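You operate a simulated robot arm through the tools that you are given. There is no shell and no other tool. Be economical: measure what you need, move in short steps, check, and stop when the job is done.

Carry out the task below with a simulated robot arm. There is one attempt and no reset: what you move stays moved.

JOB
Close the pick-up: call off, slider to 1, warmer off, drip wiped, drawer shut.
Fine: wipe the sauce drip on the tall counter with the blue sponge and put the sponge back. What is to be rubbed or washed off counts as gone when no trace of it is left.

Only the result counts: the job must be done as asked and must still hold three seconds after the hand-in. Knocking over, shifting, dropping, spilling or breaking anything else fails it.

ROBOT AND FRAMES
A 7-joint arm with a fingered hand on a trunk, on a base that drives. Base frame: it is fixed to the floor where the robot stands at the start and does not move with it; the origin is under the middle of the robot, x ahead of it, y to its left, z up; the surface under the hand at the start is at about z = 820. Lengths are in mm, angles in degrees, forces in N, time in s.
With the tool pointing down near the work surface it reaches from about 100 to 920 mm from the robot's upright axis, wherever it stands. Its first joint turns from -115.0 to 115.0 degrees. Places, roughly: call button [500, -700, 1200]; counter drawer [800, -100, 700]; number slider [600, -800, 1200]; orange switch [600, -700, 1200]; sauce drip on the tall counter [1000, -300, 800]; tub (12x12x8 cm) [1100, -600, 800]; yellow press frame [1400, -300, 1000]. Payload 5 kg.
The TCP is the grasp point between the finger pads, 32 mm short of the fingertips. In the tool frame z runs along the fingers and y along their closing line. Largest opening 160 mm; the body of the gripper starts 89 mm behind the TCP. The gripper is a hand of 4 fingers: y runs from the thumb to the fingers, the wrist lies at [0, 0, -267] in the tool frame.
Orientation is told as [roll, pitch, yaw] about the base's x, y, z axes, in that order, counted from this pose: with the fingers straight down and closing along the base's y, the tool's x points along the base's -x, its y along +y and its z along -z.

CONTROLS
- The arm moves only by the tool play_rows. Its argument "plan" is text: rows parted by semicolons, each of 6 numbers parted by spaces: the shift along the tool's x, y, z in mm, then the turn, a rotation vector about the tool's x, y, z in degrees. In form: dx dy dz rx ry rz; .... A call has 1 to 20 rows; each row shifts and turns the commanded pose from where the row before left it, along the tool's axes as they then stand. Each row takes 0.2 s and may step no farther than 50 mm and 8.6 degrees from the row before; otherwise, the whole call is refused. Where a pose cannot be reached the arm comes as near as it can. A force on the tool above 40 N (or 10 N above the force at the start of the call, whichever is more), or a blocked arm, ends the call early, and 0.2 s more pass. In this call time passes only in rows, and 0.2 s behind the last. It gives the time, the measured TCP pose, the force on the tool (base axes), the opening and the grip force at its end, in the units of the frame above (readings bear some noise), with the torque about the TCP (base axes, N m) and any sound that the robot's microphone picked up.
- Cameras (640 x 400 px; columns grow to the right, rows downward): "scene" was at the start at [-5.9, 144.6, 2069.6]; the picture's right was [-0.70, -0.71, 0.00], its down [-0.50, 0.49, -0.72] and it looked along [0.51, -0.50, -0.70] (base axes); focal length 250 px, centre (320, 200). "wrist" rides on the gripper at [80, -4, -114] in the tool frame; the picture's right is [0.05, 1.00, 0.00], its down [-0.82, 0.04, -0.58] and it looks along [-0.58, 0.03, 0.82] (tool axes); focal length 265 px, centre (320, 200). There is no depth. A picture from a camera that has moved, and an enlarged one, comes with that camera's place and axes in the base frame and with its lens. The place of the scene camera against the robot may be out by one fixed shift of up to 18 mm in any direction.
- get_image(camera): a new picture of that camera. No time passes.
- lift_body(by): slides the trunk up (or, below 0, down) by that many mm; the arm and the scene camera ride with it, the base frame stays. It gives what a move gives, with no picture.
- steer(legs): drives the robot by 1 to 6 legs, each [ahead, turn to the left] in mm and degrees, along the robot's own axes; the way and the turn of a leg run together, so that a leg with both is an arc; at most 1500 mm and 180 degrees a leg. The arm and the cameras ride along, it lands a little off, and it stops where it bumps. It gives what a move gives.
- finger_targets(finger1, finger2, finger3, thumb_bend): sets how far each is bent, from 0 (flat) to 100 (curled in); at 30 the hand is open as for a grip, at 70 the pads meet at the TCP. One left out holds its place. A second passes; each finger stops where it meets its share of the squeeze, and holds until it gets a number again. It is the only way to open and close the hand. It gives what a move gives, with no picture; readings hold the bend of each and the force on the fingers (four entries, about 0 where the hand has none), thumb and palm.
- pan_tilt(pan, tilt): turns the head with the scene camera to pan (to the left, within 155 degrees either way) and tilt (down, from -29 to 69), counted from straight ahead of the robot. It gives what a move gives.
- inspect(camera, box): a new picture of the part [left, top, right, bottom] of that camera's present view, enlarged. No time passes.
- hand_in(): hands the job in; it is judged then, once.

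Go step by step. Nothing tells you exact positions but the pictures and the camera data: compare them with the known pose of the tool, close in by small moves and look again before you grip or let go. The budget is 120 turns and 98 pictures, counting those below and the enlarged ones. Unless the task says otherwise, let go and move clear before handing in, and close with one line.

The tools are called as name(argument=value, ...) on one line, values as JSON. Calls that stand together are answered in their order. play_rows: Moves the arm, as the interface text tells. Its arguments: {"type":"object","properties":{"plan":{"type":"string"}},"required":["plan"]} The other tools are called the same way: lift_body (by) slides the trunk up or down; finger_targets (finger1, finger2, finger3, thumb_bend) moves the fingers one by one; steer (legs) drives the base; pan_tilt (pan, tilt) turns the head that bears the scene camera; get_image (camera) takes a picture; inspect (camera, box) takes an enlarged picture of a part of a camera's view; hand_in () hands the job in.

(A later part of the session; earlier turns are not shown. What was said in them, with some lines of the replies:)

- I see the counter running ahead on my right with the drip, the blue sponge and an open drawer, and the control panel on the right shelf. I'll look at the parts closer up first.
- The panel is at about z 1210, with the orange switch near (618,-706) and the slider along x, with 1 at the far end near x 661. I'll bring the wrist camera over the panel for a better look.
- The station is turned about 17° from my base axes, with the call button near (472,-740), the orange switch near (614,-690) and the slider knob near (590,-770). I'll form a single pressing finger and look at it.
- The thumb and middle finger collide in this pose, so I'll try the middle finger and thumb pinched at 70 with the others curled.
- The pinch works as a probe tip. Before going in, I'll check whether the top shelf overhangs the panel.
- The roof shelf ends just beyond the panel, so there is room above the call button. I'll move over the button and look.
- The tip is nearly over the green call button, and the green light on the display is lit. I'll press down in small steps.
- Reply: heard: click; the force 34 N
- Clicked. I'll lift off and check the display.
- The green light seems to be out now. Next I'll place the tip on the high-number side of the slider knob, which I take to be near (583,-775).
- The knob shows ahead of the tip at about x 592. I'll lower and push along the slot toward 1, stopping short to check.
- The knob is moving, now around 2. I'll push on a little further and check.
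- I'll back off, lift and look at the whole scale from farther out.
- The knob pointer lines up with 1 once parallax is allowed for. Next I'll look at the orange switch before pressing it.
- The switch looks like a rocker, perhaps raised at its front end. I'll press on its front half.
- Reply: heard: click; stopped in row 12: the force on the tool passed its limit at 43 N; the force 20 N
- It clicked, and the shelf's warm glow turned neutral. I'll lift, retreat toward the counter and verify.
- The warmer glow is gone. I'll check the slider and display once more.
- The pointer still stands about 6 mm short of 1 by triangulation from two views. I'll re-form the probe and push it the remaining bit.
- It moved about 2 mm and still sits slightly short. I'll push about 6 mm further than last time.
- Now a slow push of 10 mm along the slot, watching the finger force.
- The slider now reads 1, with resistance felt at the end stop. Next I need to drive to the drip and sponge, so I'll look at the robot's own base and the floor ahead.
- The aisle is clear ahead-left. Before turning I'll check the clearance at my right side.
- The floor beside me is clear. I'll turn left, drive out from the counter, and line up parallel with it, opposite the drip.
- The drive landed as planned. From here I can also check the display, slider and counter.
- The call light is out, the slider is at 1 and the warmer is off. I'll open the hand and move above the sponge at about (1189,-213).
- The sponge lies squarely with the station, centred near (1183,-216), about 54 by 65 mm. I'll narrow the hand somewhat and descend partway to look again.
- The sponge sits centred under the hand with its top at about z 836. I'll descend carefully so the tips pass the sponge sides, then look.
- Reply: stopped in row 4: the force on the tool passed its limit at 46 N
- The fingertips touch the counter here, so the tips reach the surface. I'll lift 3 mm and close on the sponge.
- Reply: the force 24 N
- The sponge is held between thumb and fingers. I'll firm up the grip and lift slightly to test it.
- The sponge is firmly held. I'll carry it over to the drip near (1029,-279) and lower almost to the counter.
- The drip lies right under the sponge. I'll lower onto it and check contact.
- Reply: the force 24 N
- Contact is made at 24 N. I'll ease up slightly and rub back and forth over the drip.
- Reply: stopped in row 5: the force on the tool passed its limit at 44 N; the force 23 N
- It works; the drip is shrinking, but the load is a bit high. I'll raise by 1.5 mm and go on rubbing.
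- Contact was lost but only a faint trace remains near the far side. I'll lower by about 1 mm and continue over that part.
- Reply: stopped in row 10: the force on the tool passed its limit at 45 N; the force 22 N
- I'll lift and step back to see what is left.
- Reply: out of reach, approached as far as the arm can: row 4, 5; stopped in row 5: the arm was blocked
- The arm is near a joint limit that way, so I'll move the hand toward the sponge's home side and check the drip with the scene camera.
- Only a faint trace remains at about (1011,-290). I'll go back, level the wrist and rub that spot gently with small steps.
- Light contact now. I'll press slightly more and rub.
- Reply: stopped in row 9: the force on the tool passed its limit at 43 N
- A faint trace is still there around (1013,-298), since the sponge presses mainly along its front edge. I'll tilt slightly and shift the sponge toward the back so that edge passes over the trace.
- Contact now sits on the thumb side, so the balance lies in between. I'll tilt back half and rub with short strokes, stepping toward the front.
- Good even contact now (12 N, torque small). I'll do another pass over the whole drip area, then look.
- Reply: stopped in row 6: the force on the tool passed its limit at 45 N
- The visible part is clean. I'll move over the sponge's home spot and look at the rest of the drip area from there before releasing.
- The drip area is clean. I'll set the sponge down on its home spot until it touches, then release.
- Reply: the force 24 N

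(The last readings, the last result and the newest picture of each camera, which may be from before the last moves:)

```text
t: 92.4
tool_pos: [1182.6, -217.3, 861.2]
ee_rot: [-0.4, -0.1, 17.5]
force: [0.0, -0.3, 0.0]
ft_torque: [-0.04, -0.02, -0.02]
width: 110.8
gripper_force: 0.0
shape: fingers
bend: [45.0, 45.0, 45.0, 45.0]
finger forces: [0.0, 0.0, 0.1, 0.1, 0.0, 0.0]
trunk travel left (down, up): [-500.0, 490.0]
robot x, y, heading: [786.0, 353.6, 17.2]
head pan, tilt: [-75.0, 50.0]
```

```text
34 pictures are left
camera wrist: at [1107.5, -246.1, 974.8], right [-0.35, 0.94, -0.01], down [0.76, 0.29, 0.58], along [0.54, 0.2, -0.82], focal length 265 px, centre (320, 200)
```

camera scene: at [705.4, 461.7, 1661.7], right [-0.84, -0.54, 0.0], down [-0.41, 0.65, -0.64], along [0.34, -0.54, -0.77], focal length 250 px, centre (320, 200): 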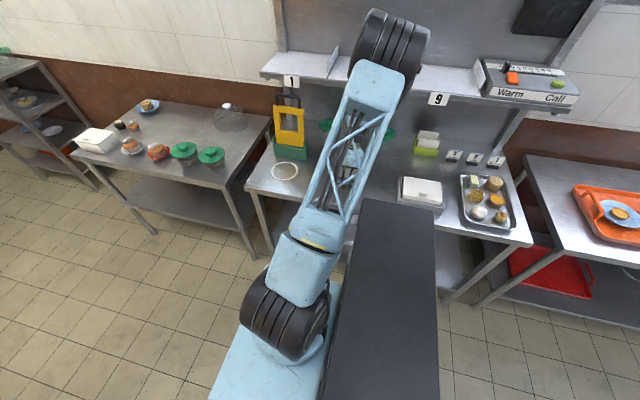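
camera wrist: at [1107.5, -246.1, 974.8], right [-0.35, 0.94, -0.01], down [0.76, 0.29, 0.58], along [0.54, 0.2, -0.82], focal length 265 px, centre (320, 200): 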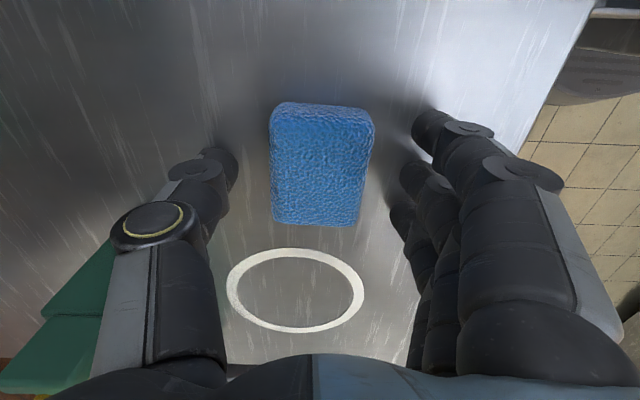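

The sponge is back within a few millimetres of its original spot. I'll lift clear and look at the drawer side.

play_rows(plan="0 0 -40 0 0 0;0 0 -45 0 0 0;0 0 -45 0 0 0;-30 30 -20 0 0 0;-30 40 0 0 0 0;-30 40 0 0 0 0;-20 40 0 0 0 0")

pan_tilt(pan=-90, tilt=55)

get_image(camera="scene")

inspect(camera="scene", box=[230, 80, 360, 180])

```text
t: 94.0
tool_pos: [1243.7, -40.7, 1012.9]
ee_rot: [-0.4, -0.1, 17.4]
force: [0.4, -0.2, 0.1]
ft_torque: [-0.01, -0.01, 0.02]
width: 111.0
gripper_force: 0.0
shape: fingers
bend: [45.0, 45.0, 45.0, 45.0]
finger forces: [0.0, 0.0, 0.0, 0.0, 0.0, 0.1]
trunk travel left (down, up): [-500.0, 490.0]
robot x, y, heading: [785.0, 352.1, 17.2]
head pan, tilt: [-75.0, 50.0]
```

```text
t: 94.8
tool_pos: [1241.6, -40.9, 1011.8]
ee_rot: [-0.5, -0.1, 17.4]
force: [-0.5, -0.1, 0.3]
ft_torque: [0.0, 0.01, 0.04]
width: 110.9
gripper_force: 0.0
shape: fingers
bend: [45.0, 45.0, 45.0, 45.0]
finger forces: [0.1, 0.0, 0.0, 0.1, 0.1, 0.1]
trunk travel left (down, up): [-500.0, 490.0]
robot x, y, heading: [782.6, 352.9, 17.1]
head pan, tilt: [-90.0, 55.0]
```

```text
33 pictures are left
camera scene: at [685.4, 458.5, 1655.1], right [-0.96, -0.29, 0.0], down [-0.24, 0.78, -0.57], along [0.17, -0.55, -0.82], focal length 250 px, centre (320, 200)
```

scene: 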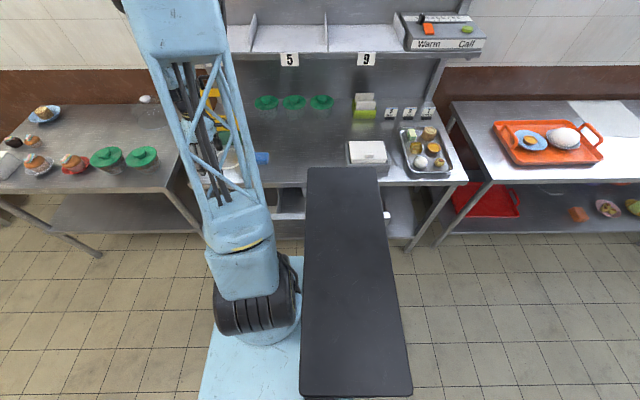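

```text
4.00 times, centred on (295, 130) of scene
camera zoom: at [685.4, 458.5, 1655.1], right [-0.96, -0.29, 0.0], down [-0.24, 0.78, -0.57], along [0.17, -0.55, -0.82], focal length 1000 px, centre (420, 480)
```

zoom: 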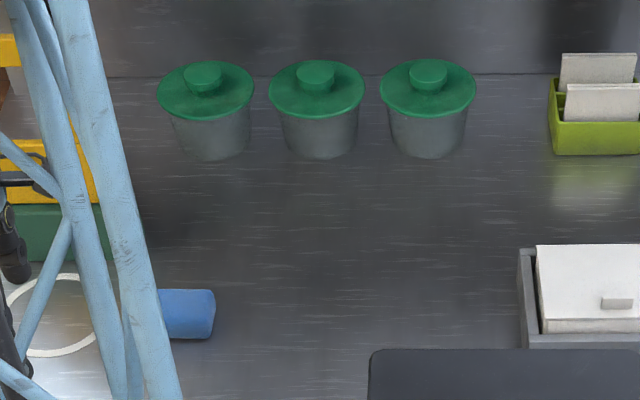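

The counter is clean and the sponge is in place. For the drawer I'll back up 200 mm, close the fist, and turn the wrist so the camera faces the drawer.

finger_targets(finger1=70, finger2=70, finger3=70, thumb_bend=70)

play_rows(plan="0 20 -20 0 0 8.2;0 20 -20 0 0 8.2;0 0 -20 0 0 8.2;0 0 0 0 0 8.2;0 0 0 0 0 8.2;0 0 0 0 0 8.2;0 0 0 0 0 8.2;0 0 0 0 0 8.2;0 0 0 0 0 8.2;0 0 0 0 0 8.2;0 0 0 0 0 8")

steer(legs=[[-200, 0]])

get_image(camera="wrist")

```text
t: 95.8
tool_pos: [1242.6, -40.5, 1011.2]
ee_rot: [-0.5, -0.1, 17.4]
force: [-0.9, 0.1, 0.2]
ft_torque: [-0.01, -0.02, 0.01]
width: 23.8
gripper_force: 0.0
shape: fingers
bend: [70.0, 70.0, 70.0, 70.0]
finger forces: [0.0, 0.0, 0.0, 0.0, 0.1, 0.0]
trunk travel left (down, up): [-500.0, 490.0]
robot x, y, heading: [784.4, 351.6, 17.1]
head pan, tilt: [-90.0, 55.0]
```

```text
t: 98.2
tool_pos: [1233.3, -1.0, 1069.8]
ee_rot: [0.1, -0.5, -72.6]
force: [0.0, -0.3, -0.6]
ft_torque: [-0.02, -0.03, -0.04]
width: 23.6
gripper_force: 0.1
shape: fingers
bend: [70.0, 70.0, 70.0, 70.0]
finger forces: [0.1, 0.0, 0.0, 0.1, 0.0, 0.1]
trunk travel left (down, up): [-500.0, 490.0]
robot x, y, heading: [784.9, 355.9, 17.1]
head pan, tilt: [-90.0, 55.0]
```

```text
t: 99.8
tool_pos: [1040.5, -60.8, 1070.0]
ee_rot: [0.1, -0.5, -72.7]
force: [-0.1, -0.3, 0.7]
ft_torque: [0.0, -0.01, 0.0]
width: 23.6
gripper_force: 0.0
shape: fingers
bend: [70.0, 70.0, 70.0, 70.0]
finger forces: [0.1, 0.2, 0.1, 0.0, 0.0, 0.0]
trunk travel left (down, up): [-500.0, 490.0]
robot x, y, heading: [596.3, 293.7, 16.9]
head pan, tilt: [-90.0, 55.0]
```

```text
31 pictures are left
camera wrist: at [1013.4, 14.6, 1183.3], right [0.94, 0.35, 0.0], down [0.28, -0.76, 0.58], along [0.2, -0.55, -0.81], focal length 265 px, centre (320, 200)
```

wrist: 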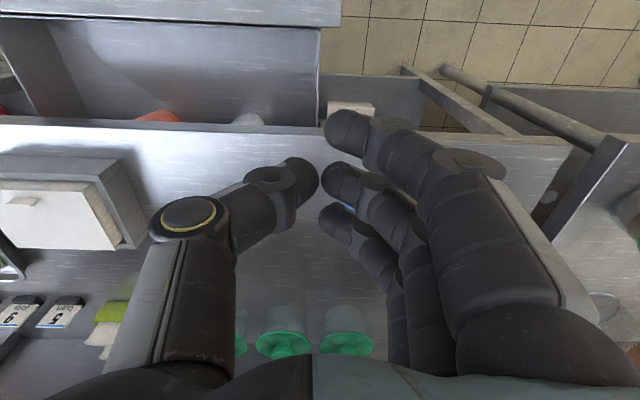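

The drawer front is at the upper left of the view. I'll move the hand to in front of it for a clear look.

play_rows(plan="33 -33 0 0 0 0;33 -33 0 0 0 0;33 -33 0 0 0 0;33 -33 0 0 0 0;33 -33 0 0 0 0;33 -33 0 0 0 0")

get_image(camera="wrist")

```text
t: 101.2
tool_pos: [804.0, 53.3, 1079.3]
ee_rot: [0.0, -0.1, -72.6]
force: [-0.5, 0.0, -0.2]
ft_torque: [0.0, 0.03, 0.02]
width: 23.8
gripper_force: 0.1
shape: fingers
bend: [70.0, 70.0, 70.0, 70.0]
finger forces: [0.0, 0.0, 0.0, 0.0, 0.0, 0.1]
out of reach, approached as far as the arm can: row 6
trunk travel left (down, up): [-500.0, 490.0]
robot x, y, heading: [595.1, 293.9, 17.1]
head pan, tilt: [-90.0, 55.0]
```

```text
30 pictures are left
camera wrist: at [775.8, 128.4, 1192.7], right [0.94, 0.35, 0.0], down [0.28, -0.76, 0.58], along [0.2, -0.55, -0.81], focal length 265 px, centre (320, 200)
```

wrist: 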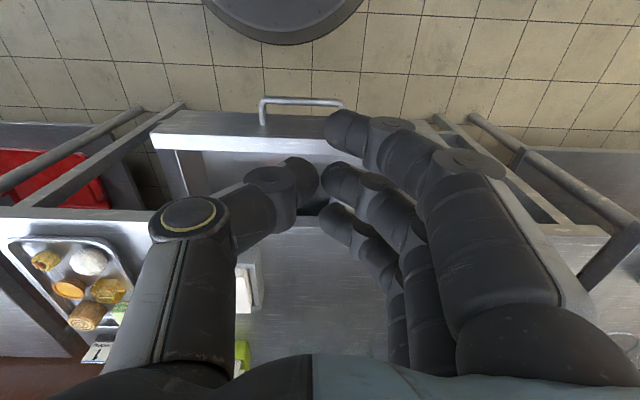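

The handle is centred at about u-position 751 (x≈790, y≈-5), near z 700. I'll shift to face it with a bit more clearance, then check.

play_rows(plan="8 -15 3 0 0 0;8 -15 3 0 0 0;6 0 3 0 0 0")

lift_body(by=-240)

get_image(camera="wrist")

```text
t: 102.0
tool_pos: [777.8, 46.1, 1083.7]
ee_rot: [-0.4, 0.3, -72.7]
force: [0.5, 0.1, 1.0]
ft_torque: [-0.01, -0.01, -0.01]
width: 23.6
gripper_force: 0.1
shape: fingers
bend: [70.0, 70.0, 70.0, 70.0]
finger forces: [0.1, 0.1, 0.0, 0.0, 0.0, 0.0]
out of reach, approached as far as the arm can: row 1, 2, 3
trunk travel left (down, up): [-500.0, 490.0]
robot x, y, heading: [595.2, 293.1, 16.9]
head pan, tilt: [-90.0, 55.0]
```

```text
t: 104.5
tool_pos: [778.0, 45.9, 845.9]
ee_rot: [-0.4, 0.3, -72.7]
force: [0.3, 0.0, -0.3]
ft_torque: [0.0, -0.02, 0.01]
width: 23.6
gripper_force: 0.0
shape: fingers
bend: [70.0, 70.0, 70.0, 70.0]
finger forces: [0.0, 0.0, 0.1, 0.0, 0.1, 0.1]
trunk travel left (down, up): [-260.0, 730.0]
robot x, y, heading: [595.9, 292.3, 17.2]
head pan, tilt: [-90.0, 55.0]
```

```text
29 pictures are left
camera wrist: at [751.7, 119.9, 959.5], right [0.94, 0.35, -0.01], down [0.29, -0.77, 0.57], along [0.19, -0.54, -0.82], focal length 265 px, centre (320, 200)
```

wrist: 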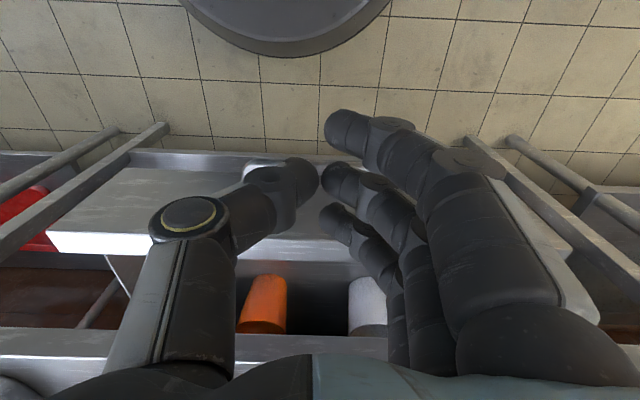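

The hand is too close to the handle to go down in front of it, so I'll push the drawer's bare panel on the far side of the handle, up near its top edge so the hand's body stays above the counter.

play_rows(plan="5 45 0 0 0 0;0 45 0 0 0 0;0 44 0 0 0 0;0 0 40 0 0 0;0 0 38 0 0 0")

get_image(camera="wrist")

get_image(camera="scene")

```text
t: 105.7
tool_pos: [906.1, 90.0, 770.1]
ee_rot: [0.1, -0.3, -72.7]
force: [-0.5, -0.2, -0.2]
ft_torque: [-0.02, -0.05, 0.01]
width: 23.8
gripper_force: 0.0
shape: fingers
bend: [70.0, 70.0, 70.0, 70.0]
finger forces: [0.1, 0.0, 0.0, 0.0, 0.0, 0.1]
trunk travel left (down, up): [-260.0, 730.0]
robot x, y, heading: [594.8, 296.9, 17.1]
head pan, tilt: [-90.0, 55.0]
```

```text
28 pictures are left
camera wrist: at [877.8, 164.9, 883.6], right [0.94, 0.35, 0.0], down [0.28, -0.76, 0.58], along [0.2, -0.55, -0.81], focal length 265 px, centre (320, 200)
```

wrist: 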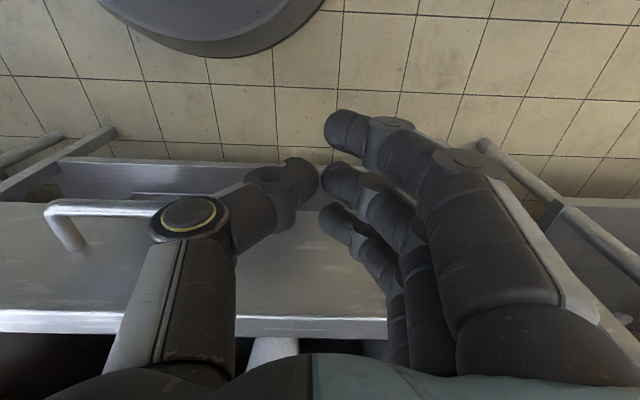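

```text
27 pictures are left
camera scene: at [493.7, 400.2, 1415.0], right [-0.96, -0.29, 0.0], down [-0.24, 0.78, -0.57], along [0.17, -0.55, -0.82], focal length 250 px, centre (320, 200)
```

scene: 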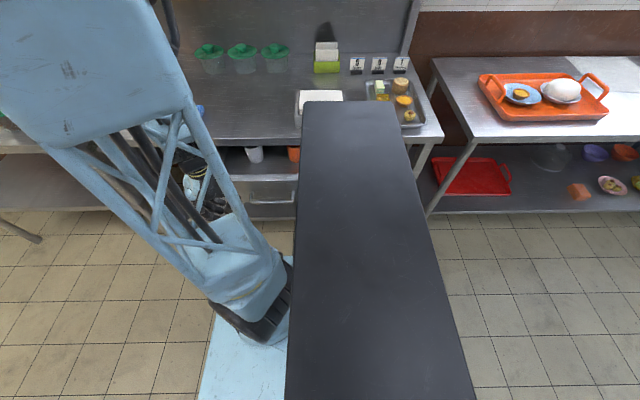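

The hand is beside the handle at the panel's height. I'll push straight toward the counter in small steps.

play_rows(plan="-15 0 0 0 0 0;-15 0 0 0 0 0;-15 0 0 0 0 0;-15 0 0 0 0 0;-15 0 0 0 0 0;-15 0 0 0 0 0;-15 0 0 0 0 0;-15 0 0 0 0 0")

get_image(camera="wrist")

```text
t: 107.5
tool_pos: [941.6, -25.7, 770.5]
ee_rot: [0.0, -0.4, -72.6]
force: [-0.3, 0.2, 0.7]
ft_torque: [-0.01, -0.05, -0.01]
width: 23.5
gripper_force: 0.0
shape: fingers
bend: [70.0, 70.0, 70.0, 70.0]
finger forces: [0.0, 0.1, 0.0, 0.0, 0.0, 0.0]
trunk travel left (down, up): [-260.0, 730.0]
robot x, y, heading: [596.1, 292.4, 16.9]
head pan, tilt: [-90.0, 55.0]
```

```text
26 pictures are left
camera wrist: at [913.6, 49.4, 883.5], right [0.94, 0.35, 0.0], down [0.28, -0.76, 0.58], along [0.2, -0.55, -0.81], focal length 265 px, centre (320, 200)
```

wrist: 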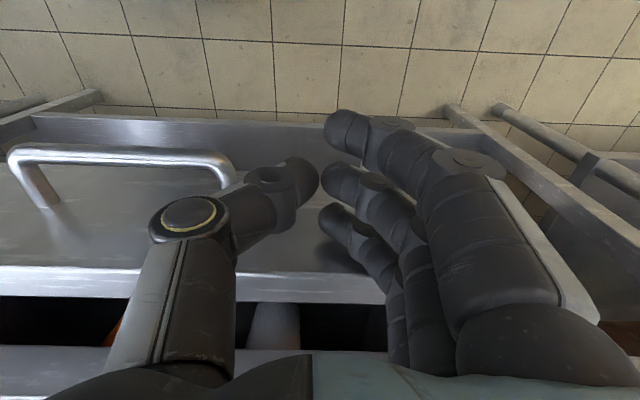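

The drawer is moving in with little force. I'll keep pushing.

play_rows(plan="-15 0 0 0 0 0;-15 0 0 0 0 0;-12 0 0 0 0 0;-10 0 0 0 0 0;-10 0 0 0 0 0")

get_image(camera="wrist")

```text
t: 108.7
tool_pos: [959.0, -84.5, 771.7]
ee_rot: [0.0, -0.4, -72.7]
force: [-0.1, 1.0, 0.0]
ft_torque: [-0.01, -0.01, -0.02]
width: 23.7
gripper_force: 0.0
shape: fingers
bend: [70.0, 70.0, 70.0, 70.0]
finger forces: [0.0, 0.0, 0.0, 0.1, 0.0, 0.0]
trunk travel left (down, up): [-260.0, 730.0]
robot x, y, heading: [596.0, 293.1, 17.1]
head pan, tilt: [-90.0, 55.0]
```

```text
25 pictures are left
camera wrist: at [931.4, -9.5, 884.5], right [0.94, 0.35, 0.0], down [0.28, -0.76, 0.58], along [0.2, -0.55, -0.81], focal length 265 px, centre (320, 200)
```

wrist: 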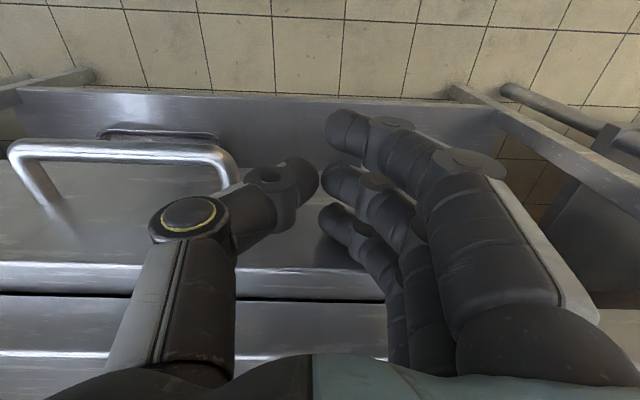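

Nearly shut; a thin gap remains. I'll continue with small steps until it stops.

play_rows(plan="-8 0 0 0 0 0;-8 0 0 0 0 0;-6 0 0 0 0 0;-5 0 0 0 0 0;-5 0 0 0 0 0;-5 0 0 0 0 0")

get_image(camera="wrist")

```text
t: 110.0
tool_pos: [968.1, -109.3, 769.1]
ee_rot: [-0.1, 0.3, -72.2]
force: [-7.5, 14.8, 8.2]
ft_torque: [-0.45, -0.52, 0.49]
width: 23.7
gripper_force: 8.0
shape: fingers
bend: [70.0, 70.0, 71.0, 70.0]
finger forces: [0.0, 0.0, 15.7, 0.2, 0.0, 0.1]
trunk travel left (down, up): [-260.0, 730.0]
robot x, y, heading: [598.0, 292.5, 17.2]
head pan, tilt: [-90.0, 55.0]
stopped in row 6: the force on the tool passed its limit at 46 N (the readings are from after the stop); the commanded pose is now the measured one
```

```text
24 pictures are left
camera wrist: at [941.0, -36.1, 884.2], right [0.94, 0.35, 0.0], down [0.29, -0.77, 0.57], along [0.2, -0.54, -0.82], focal length 265 px, centre (320, 200)
```

wrist: 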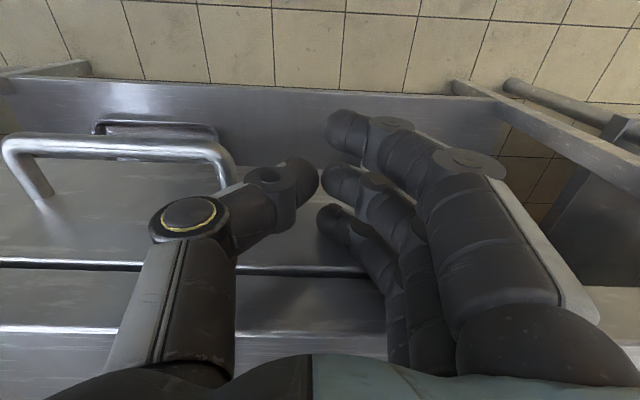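

It stopped firmly with the panel flush. I'll back off and check.

play_rows(plan="20 0 0 0 0 0;30 0 0 0 0 0;40 0 0 0 0 0;40 0 -20 0 0 0;20 0 -45 0 0 0;0 0 -45 0 0 0;0 0 -45 0 0 0")

get_image(camera="wrist")

```text
t: 111.6
tool_pos: [924.9, 30.1, 925.9]
ee_rot: [-0.1, 0.4, -72.5]
force: [0.1, 0.5, -0.1]
ft_torque: [0.0, -0.01, -0.02]
width: 23.8
gripper_force: 0.1
shape: fingers
bend: [70.0, 70.0, 70.0, 70.0]
finger forces: [0.0, 0.0, 0.0, 0.0, 0.1, 0.1]
trunk travel left (down, up): [-260.0, 730.0]
robot x, y, heading: [592.5, 294.8, 17.3]
head pan, tilt: [-90.0, 55.0]
```

```text
23 pictures are left
camera wrist: at [897.2, 103.9, 1040.1], right [0.94, 0.35, 0.0], down [0.29, -0.77, 0.57], along [0.2, -0.54, -0.82], focal length 265 px, centre (320, 200)
```

wrist: 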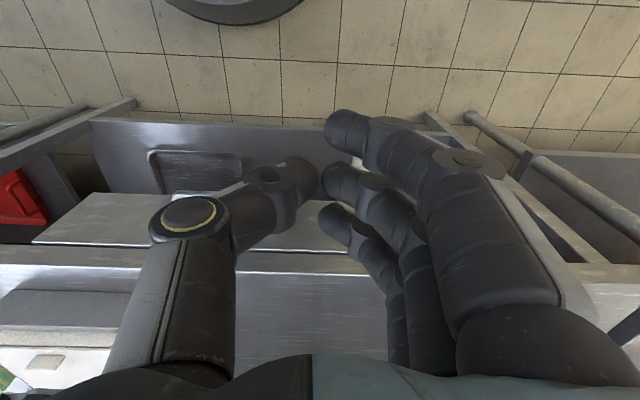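

inspect(camera="wrist", box=[0, 170, 200, 310])

inspect(camera="wrist", box=[220, 200, 400, 310])

```text
2.86 times, centred on (100, 240) of wrist
camera zoom: at [897.2, 103.9, 1040.1], right [0.94, 0.35, 0.0], down [0.29, -0.77, 0.57], along [0.2, -0.54, -0.82], focal length 758 px, centre (949, 86)
```

zoom: 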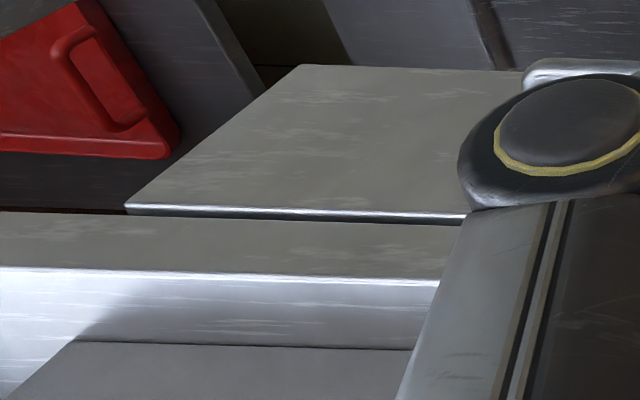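

```text
3.56 times, centred on (310, 255) of wrist
camera zoom: at [897.2, 103.9, 1040.1], right [0.94, 0.35, 0.0], down [0.29, -0.77, 0.57], along [0.2, -0.54, -0.82], focal length 944 px, centre (356, 4)
```

zoom: 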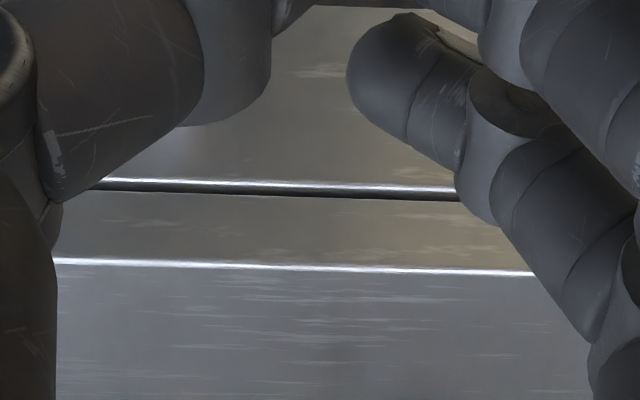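

The panel looks flush with the counter edge. To be sure, I'll push once more lower on the panel, where only the drawer can be touched.

play_rows(plan="0 24 0 0 0 0;0 0 42 0 0 0;0 0 42 0 0 0;0 0 42 0 0 0;0 0 42 0 0 0;0 0 42 0 0 0;-40 0 0 0 0 0;-40 0 0 0 0 0;-25 0 0 0 0 0;-15 0 0 0 0 0;-8 0 0 0 0 0;-6 0 0 0 0 0;-5 0 0 0 0 0;-5 0 0 0 0 0;-5 0 0 0 0 0;-5 0 0 0 0 0")

get_image(camera="wrist")

```text
t: 115.0
tool_pos: [990.4, -100.0, 714.0]
ee_rot: [-0.2, 0.8, -72.1]
force: [-10.2, 18.2, 13.4]
ft_torque: [-2.29, -1.31, 0.02]
width: 23.6
gripper_force: 10.9
shape: fingers
bend: [70.0, 70.0, 70.0, 70.0]
finger forces: [0.0, 0.1, 1.7, 0.0, 0.0, 20.6]
trunk travel left (down, up): [-260.0, 730.0]
robot x, y, heading: [595.1, 291.9, 17.5]
head pan, tilt: [-90.0, 55.0]
stopped in row 16: the force on the tool passed its limit at 46 N (the readings are from after the stop); the commanded pose is now the measured one
```

```text
20 pictures are left
camera wrist: at [963.0, -26.8, 828.8], right [0.93, 0.36, 0.0], down [0.29, -0.77, 0.57], along [0.2, -0.53, -0.82], focal length 265 px, centre (320, 200)
```

wrist: 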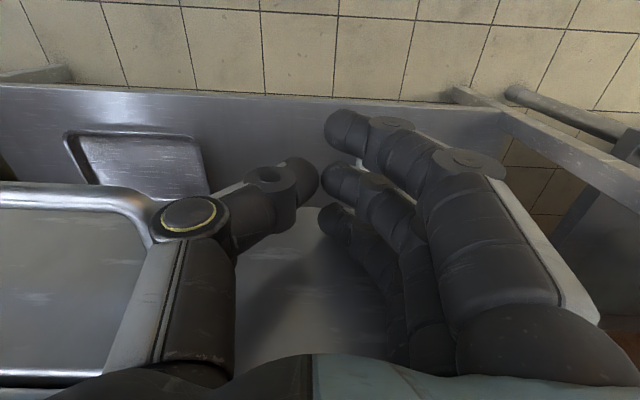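

It stops at the same place, so the drawer is shut. I'll back off, rise and take final checks.

play_rows(plan="20 0 0 0 0 0;35 0 0 0 0 0;40 0 0 0 0 0;40 0 0 0 0 0;0 0 -45 0 0 0;0 0 -45 0 0 0;0 0 -45 0 0 0;0 0 -45 0 0 0;0 0 -45 0 0 0;0 0 -45 0 0 0;0 0 -45 0 0 0")

lift_body(by=300)

get_image(camera="wrist")

get_image(camera="scene")

```text
t: 117.4
tool_pos: [950.6, 23.0, 1030.6]
ee_rot: [-0.1, 0.7, -72.2]
force: [-0.6, 0.1, -0.2]
ft_torque: [0.03, 0.03, 0.01]
width: 23.6
gripper_force: 0.0
shape: fingers
bend: [70.0, 70.0, 70.0, 70.0]
finger forces: [0.0, 0.0, 0.1, 0.0, 0.0, 0.0]
trunk travel left (down, up): [-260.0, 730.0]
robot x, y, heading: [593.3, 293.0, 17.3]
head pan, tilt: [-90.0, 55.0]
```

```text
t: 120.4
tool_pos: [952.5, 22.2, 1329.7]
ee_rot: [-0.2, 0.7, -72.1]
force: [-0.3, 0.7, 0.9]
ft_torque: [0.0, 0.01, -0.01]
width: 23.9
gripper_force: 0.0
shape: fingers
bend: [70.0, 70.0, 70.0, 70.0]
finger forces: [0.0, 0.0, 0.0, 0.0, 0.1, 0.1]
trunk travel left (down, up): [-560.0, 430.0]
robot x, y, heading: [591.0, 292.2, 17.2]
head pan, tilt: [-90.0, 55.0]
```

```text
19 pictures are left
camera wrist: at [924.4, 96.3, 1444.5], right [0.94, 0.35, 0.0], down [0.29, -0.77, 0.57], along [0.2, -0.53, -0.82], focal length 265 px, centre (320, 200)
```

wrist: 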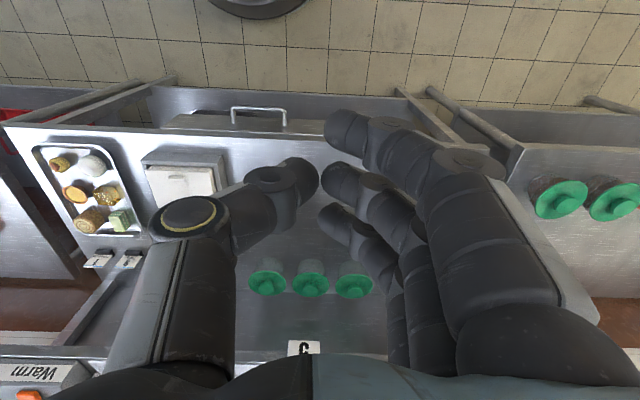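

```text
18 pictures are left
camera scene: at [493.7, 400.0, 1715.0], right [-0.96, -0.3, 0.0], down [-0.24, 0.78, -0.57], along [0.17, -0.55, -0.82], focal length 250 px, centre (320, 200)
```

scene: 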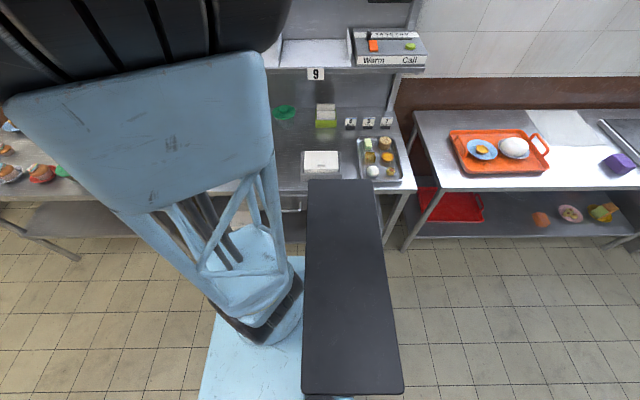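

The drawer is shut. I'll open the hand and take one last close look at the drip spot and panel.

finger_targets(finger1=30, finger2=30, finger3=30, thumb_bend=30)

inspect(camera="wrist", box=[230, 120, 430, 250])

inspect(camera="wrist", box=[270, 160, 350, 215])

inspect(camera="scene", box=[340, 20, 440, 75])

```text
t: 121.4
tool_pos: [952.2, 24.3, 1329.3]
ee_rot: [-0.2, 0.7, -72.2]
force: [0.4, 0.0, 0.2]
ft_torque: [-0.05, -0.02, 0.02]
width: 170.2
gripper_force: 0.1
shape: fingers
bend: [30.0, 30.0, 30.0, 30.0]
finger forces: [0.1, 0.0, 0.0, 0.0, 0.1, 0.1]
trunk travel left (down, up): [-560.0, 430.0]
robot x, y, heading: [595.2, 292.1, 17.2]
head pan, tilt: [-90.0, 55.0]
```

```text
3.08 times, centred on (330, 185) of wrist
camera zoom: at [924.4, 96.3, 1444.5], right [0.94, 0.35, 0.0], down [0.29, -0.77, 0.57], along [0.2, -0.53, -0.82], focal length 817 px, centre (289, 246)
```

zoom: 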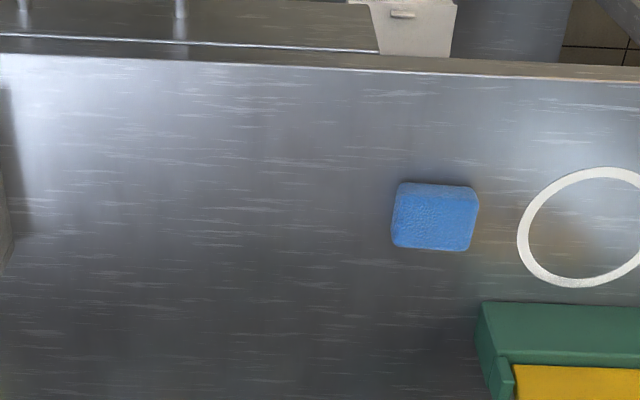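

```text
7.27 times, centred on (310, 188) of wrist
camera zoom: at [924.4, 96.3, 1444.5], right [0.94, 0.35, 0.0], down [0.29, -0.77, 0.57], along [0.2, -0.53, -0.82], focal length 1930 px, centre (393, 291)
```

zoom: 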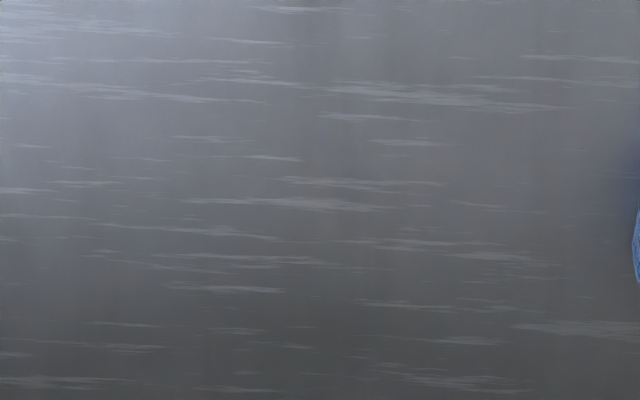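

```text
6.40 times, centred on (390, 48) of scene
camera zoom: at [493.7, 400.0, 1715.0], right [-0.96, -0.3, 0.0], down [-0.24, 0.78, -0.57], along [0.17, -0.55, -0.82], focal length 1601 px, centre (-128, 1176)
```

zoom: 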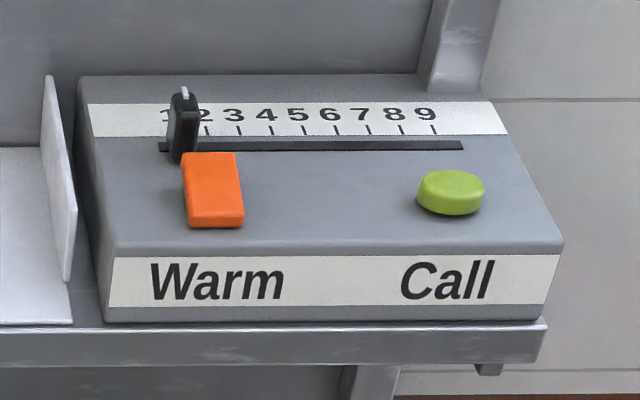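

Everything checks out: the counter is clean, the sponge is in place, the drawer is shut, the slider is on 1, and the warmer and call light are off. I'm handing in.

hand_in()

```text
The job is handed in.
```

The pick-up is closed and handed in: call off, slider at 1, warmer off, no trace of the drip in the close-up pictures, blue sponge back within about 5 mm of where it lay, and drawer shut.
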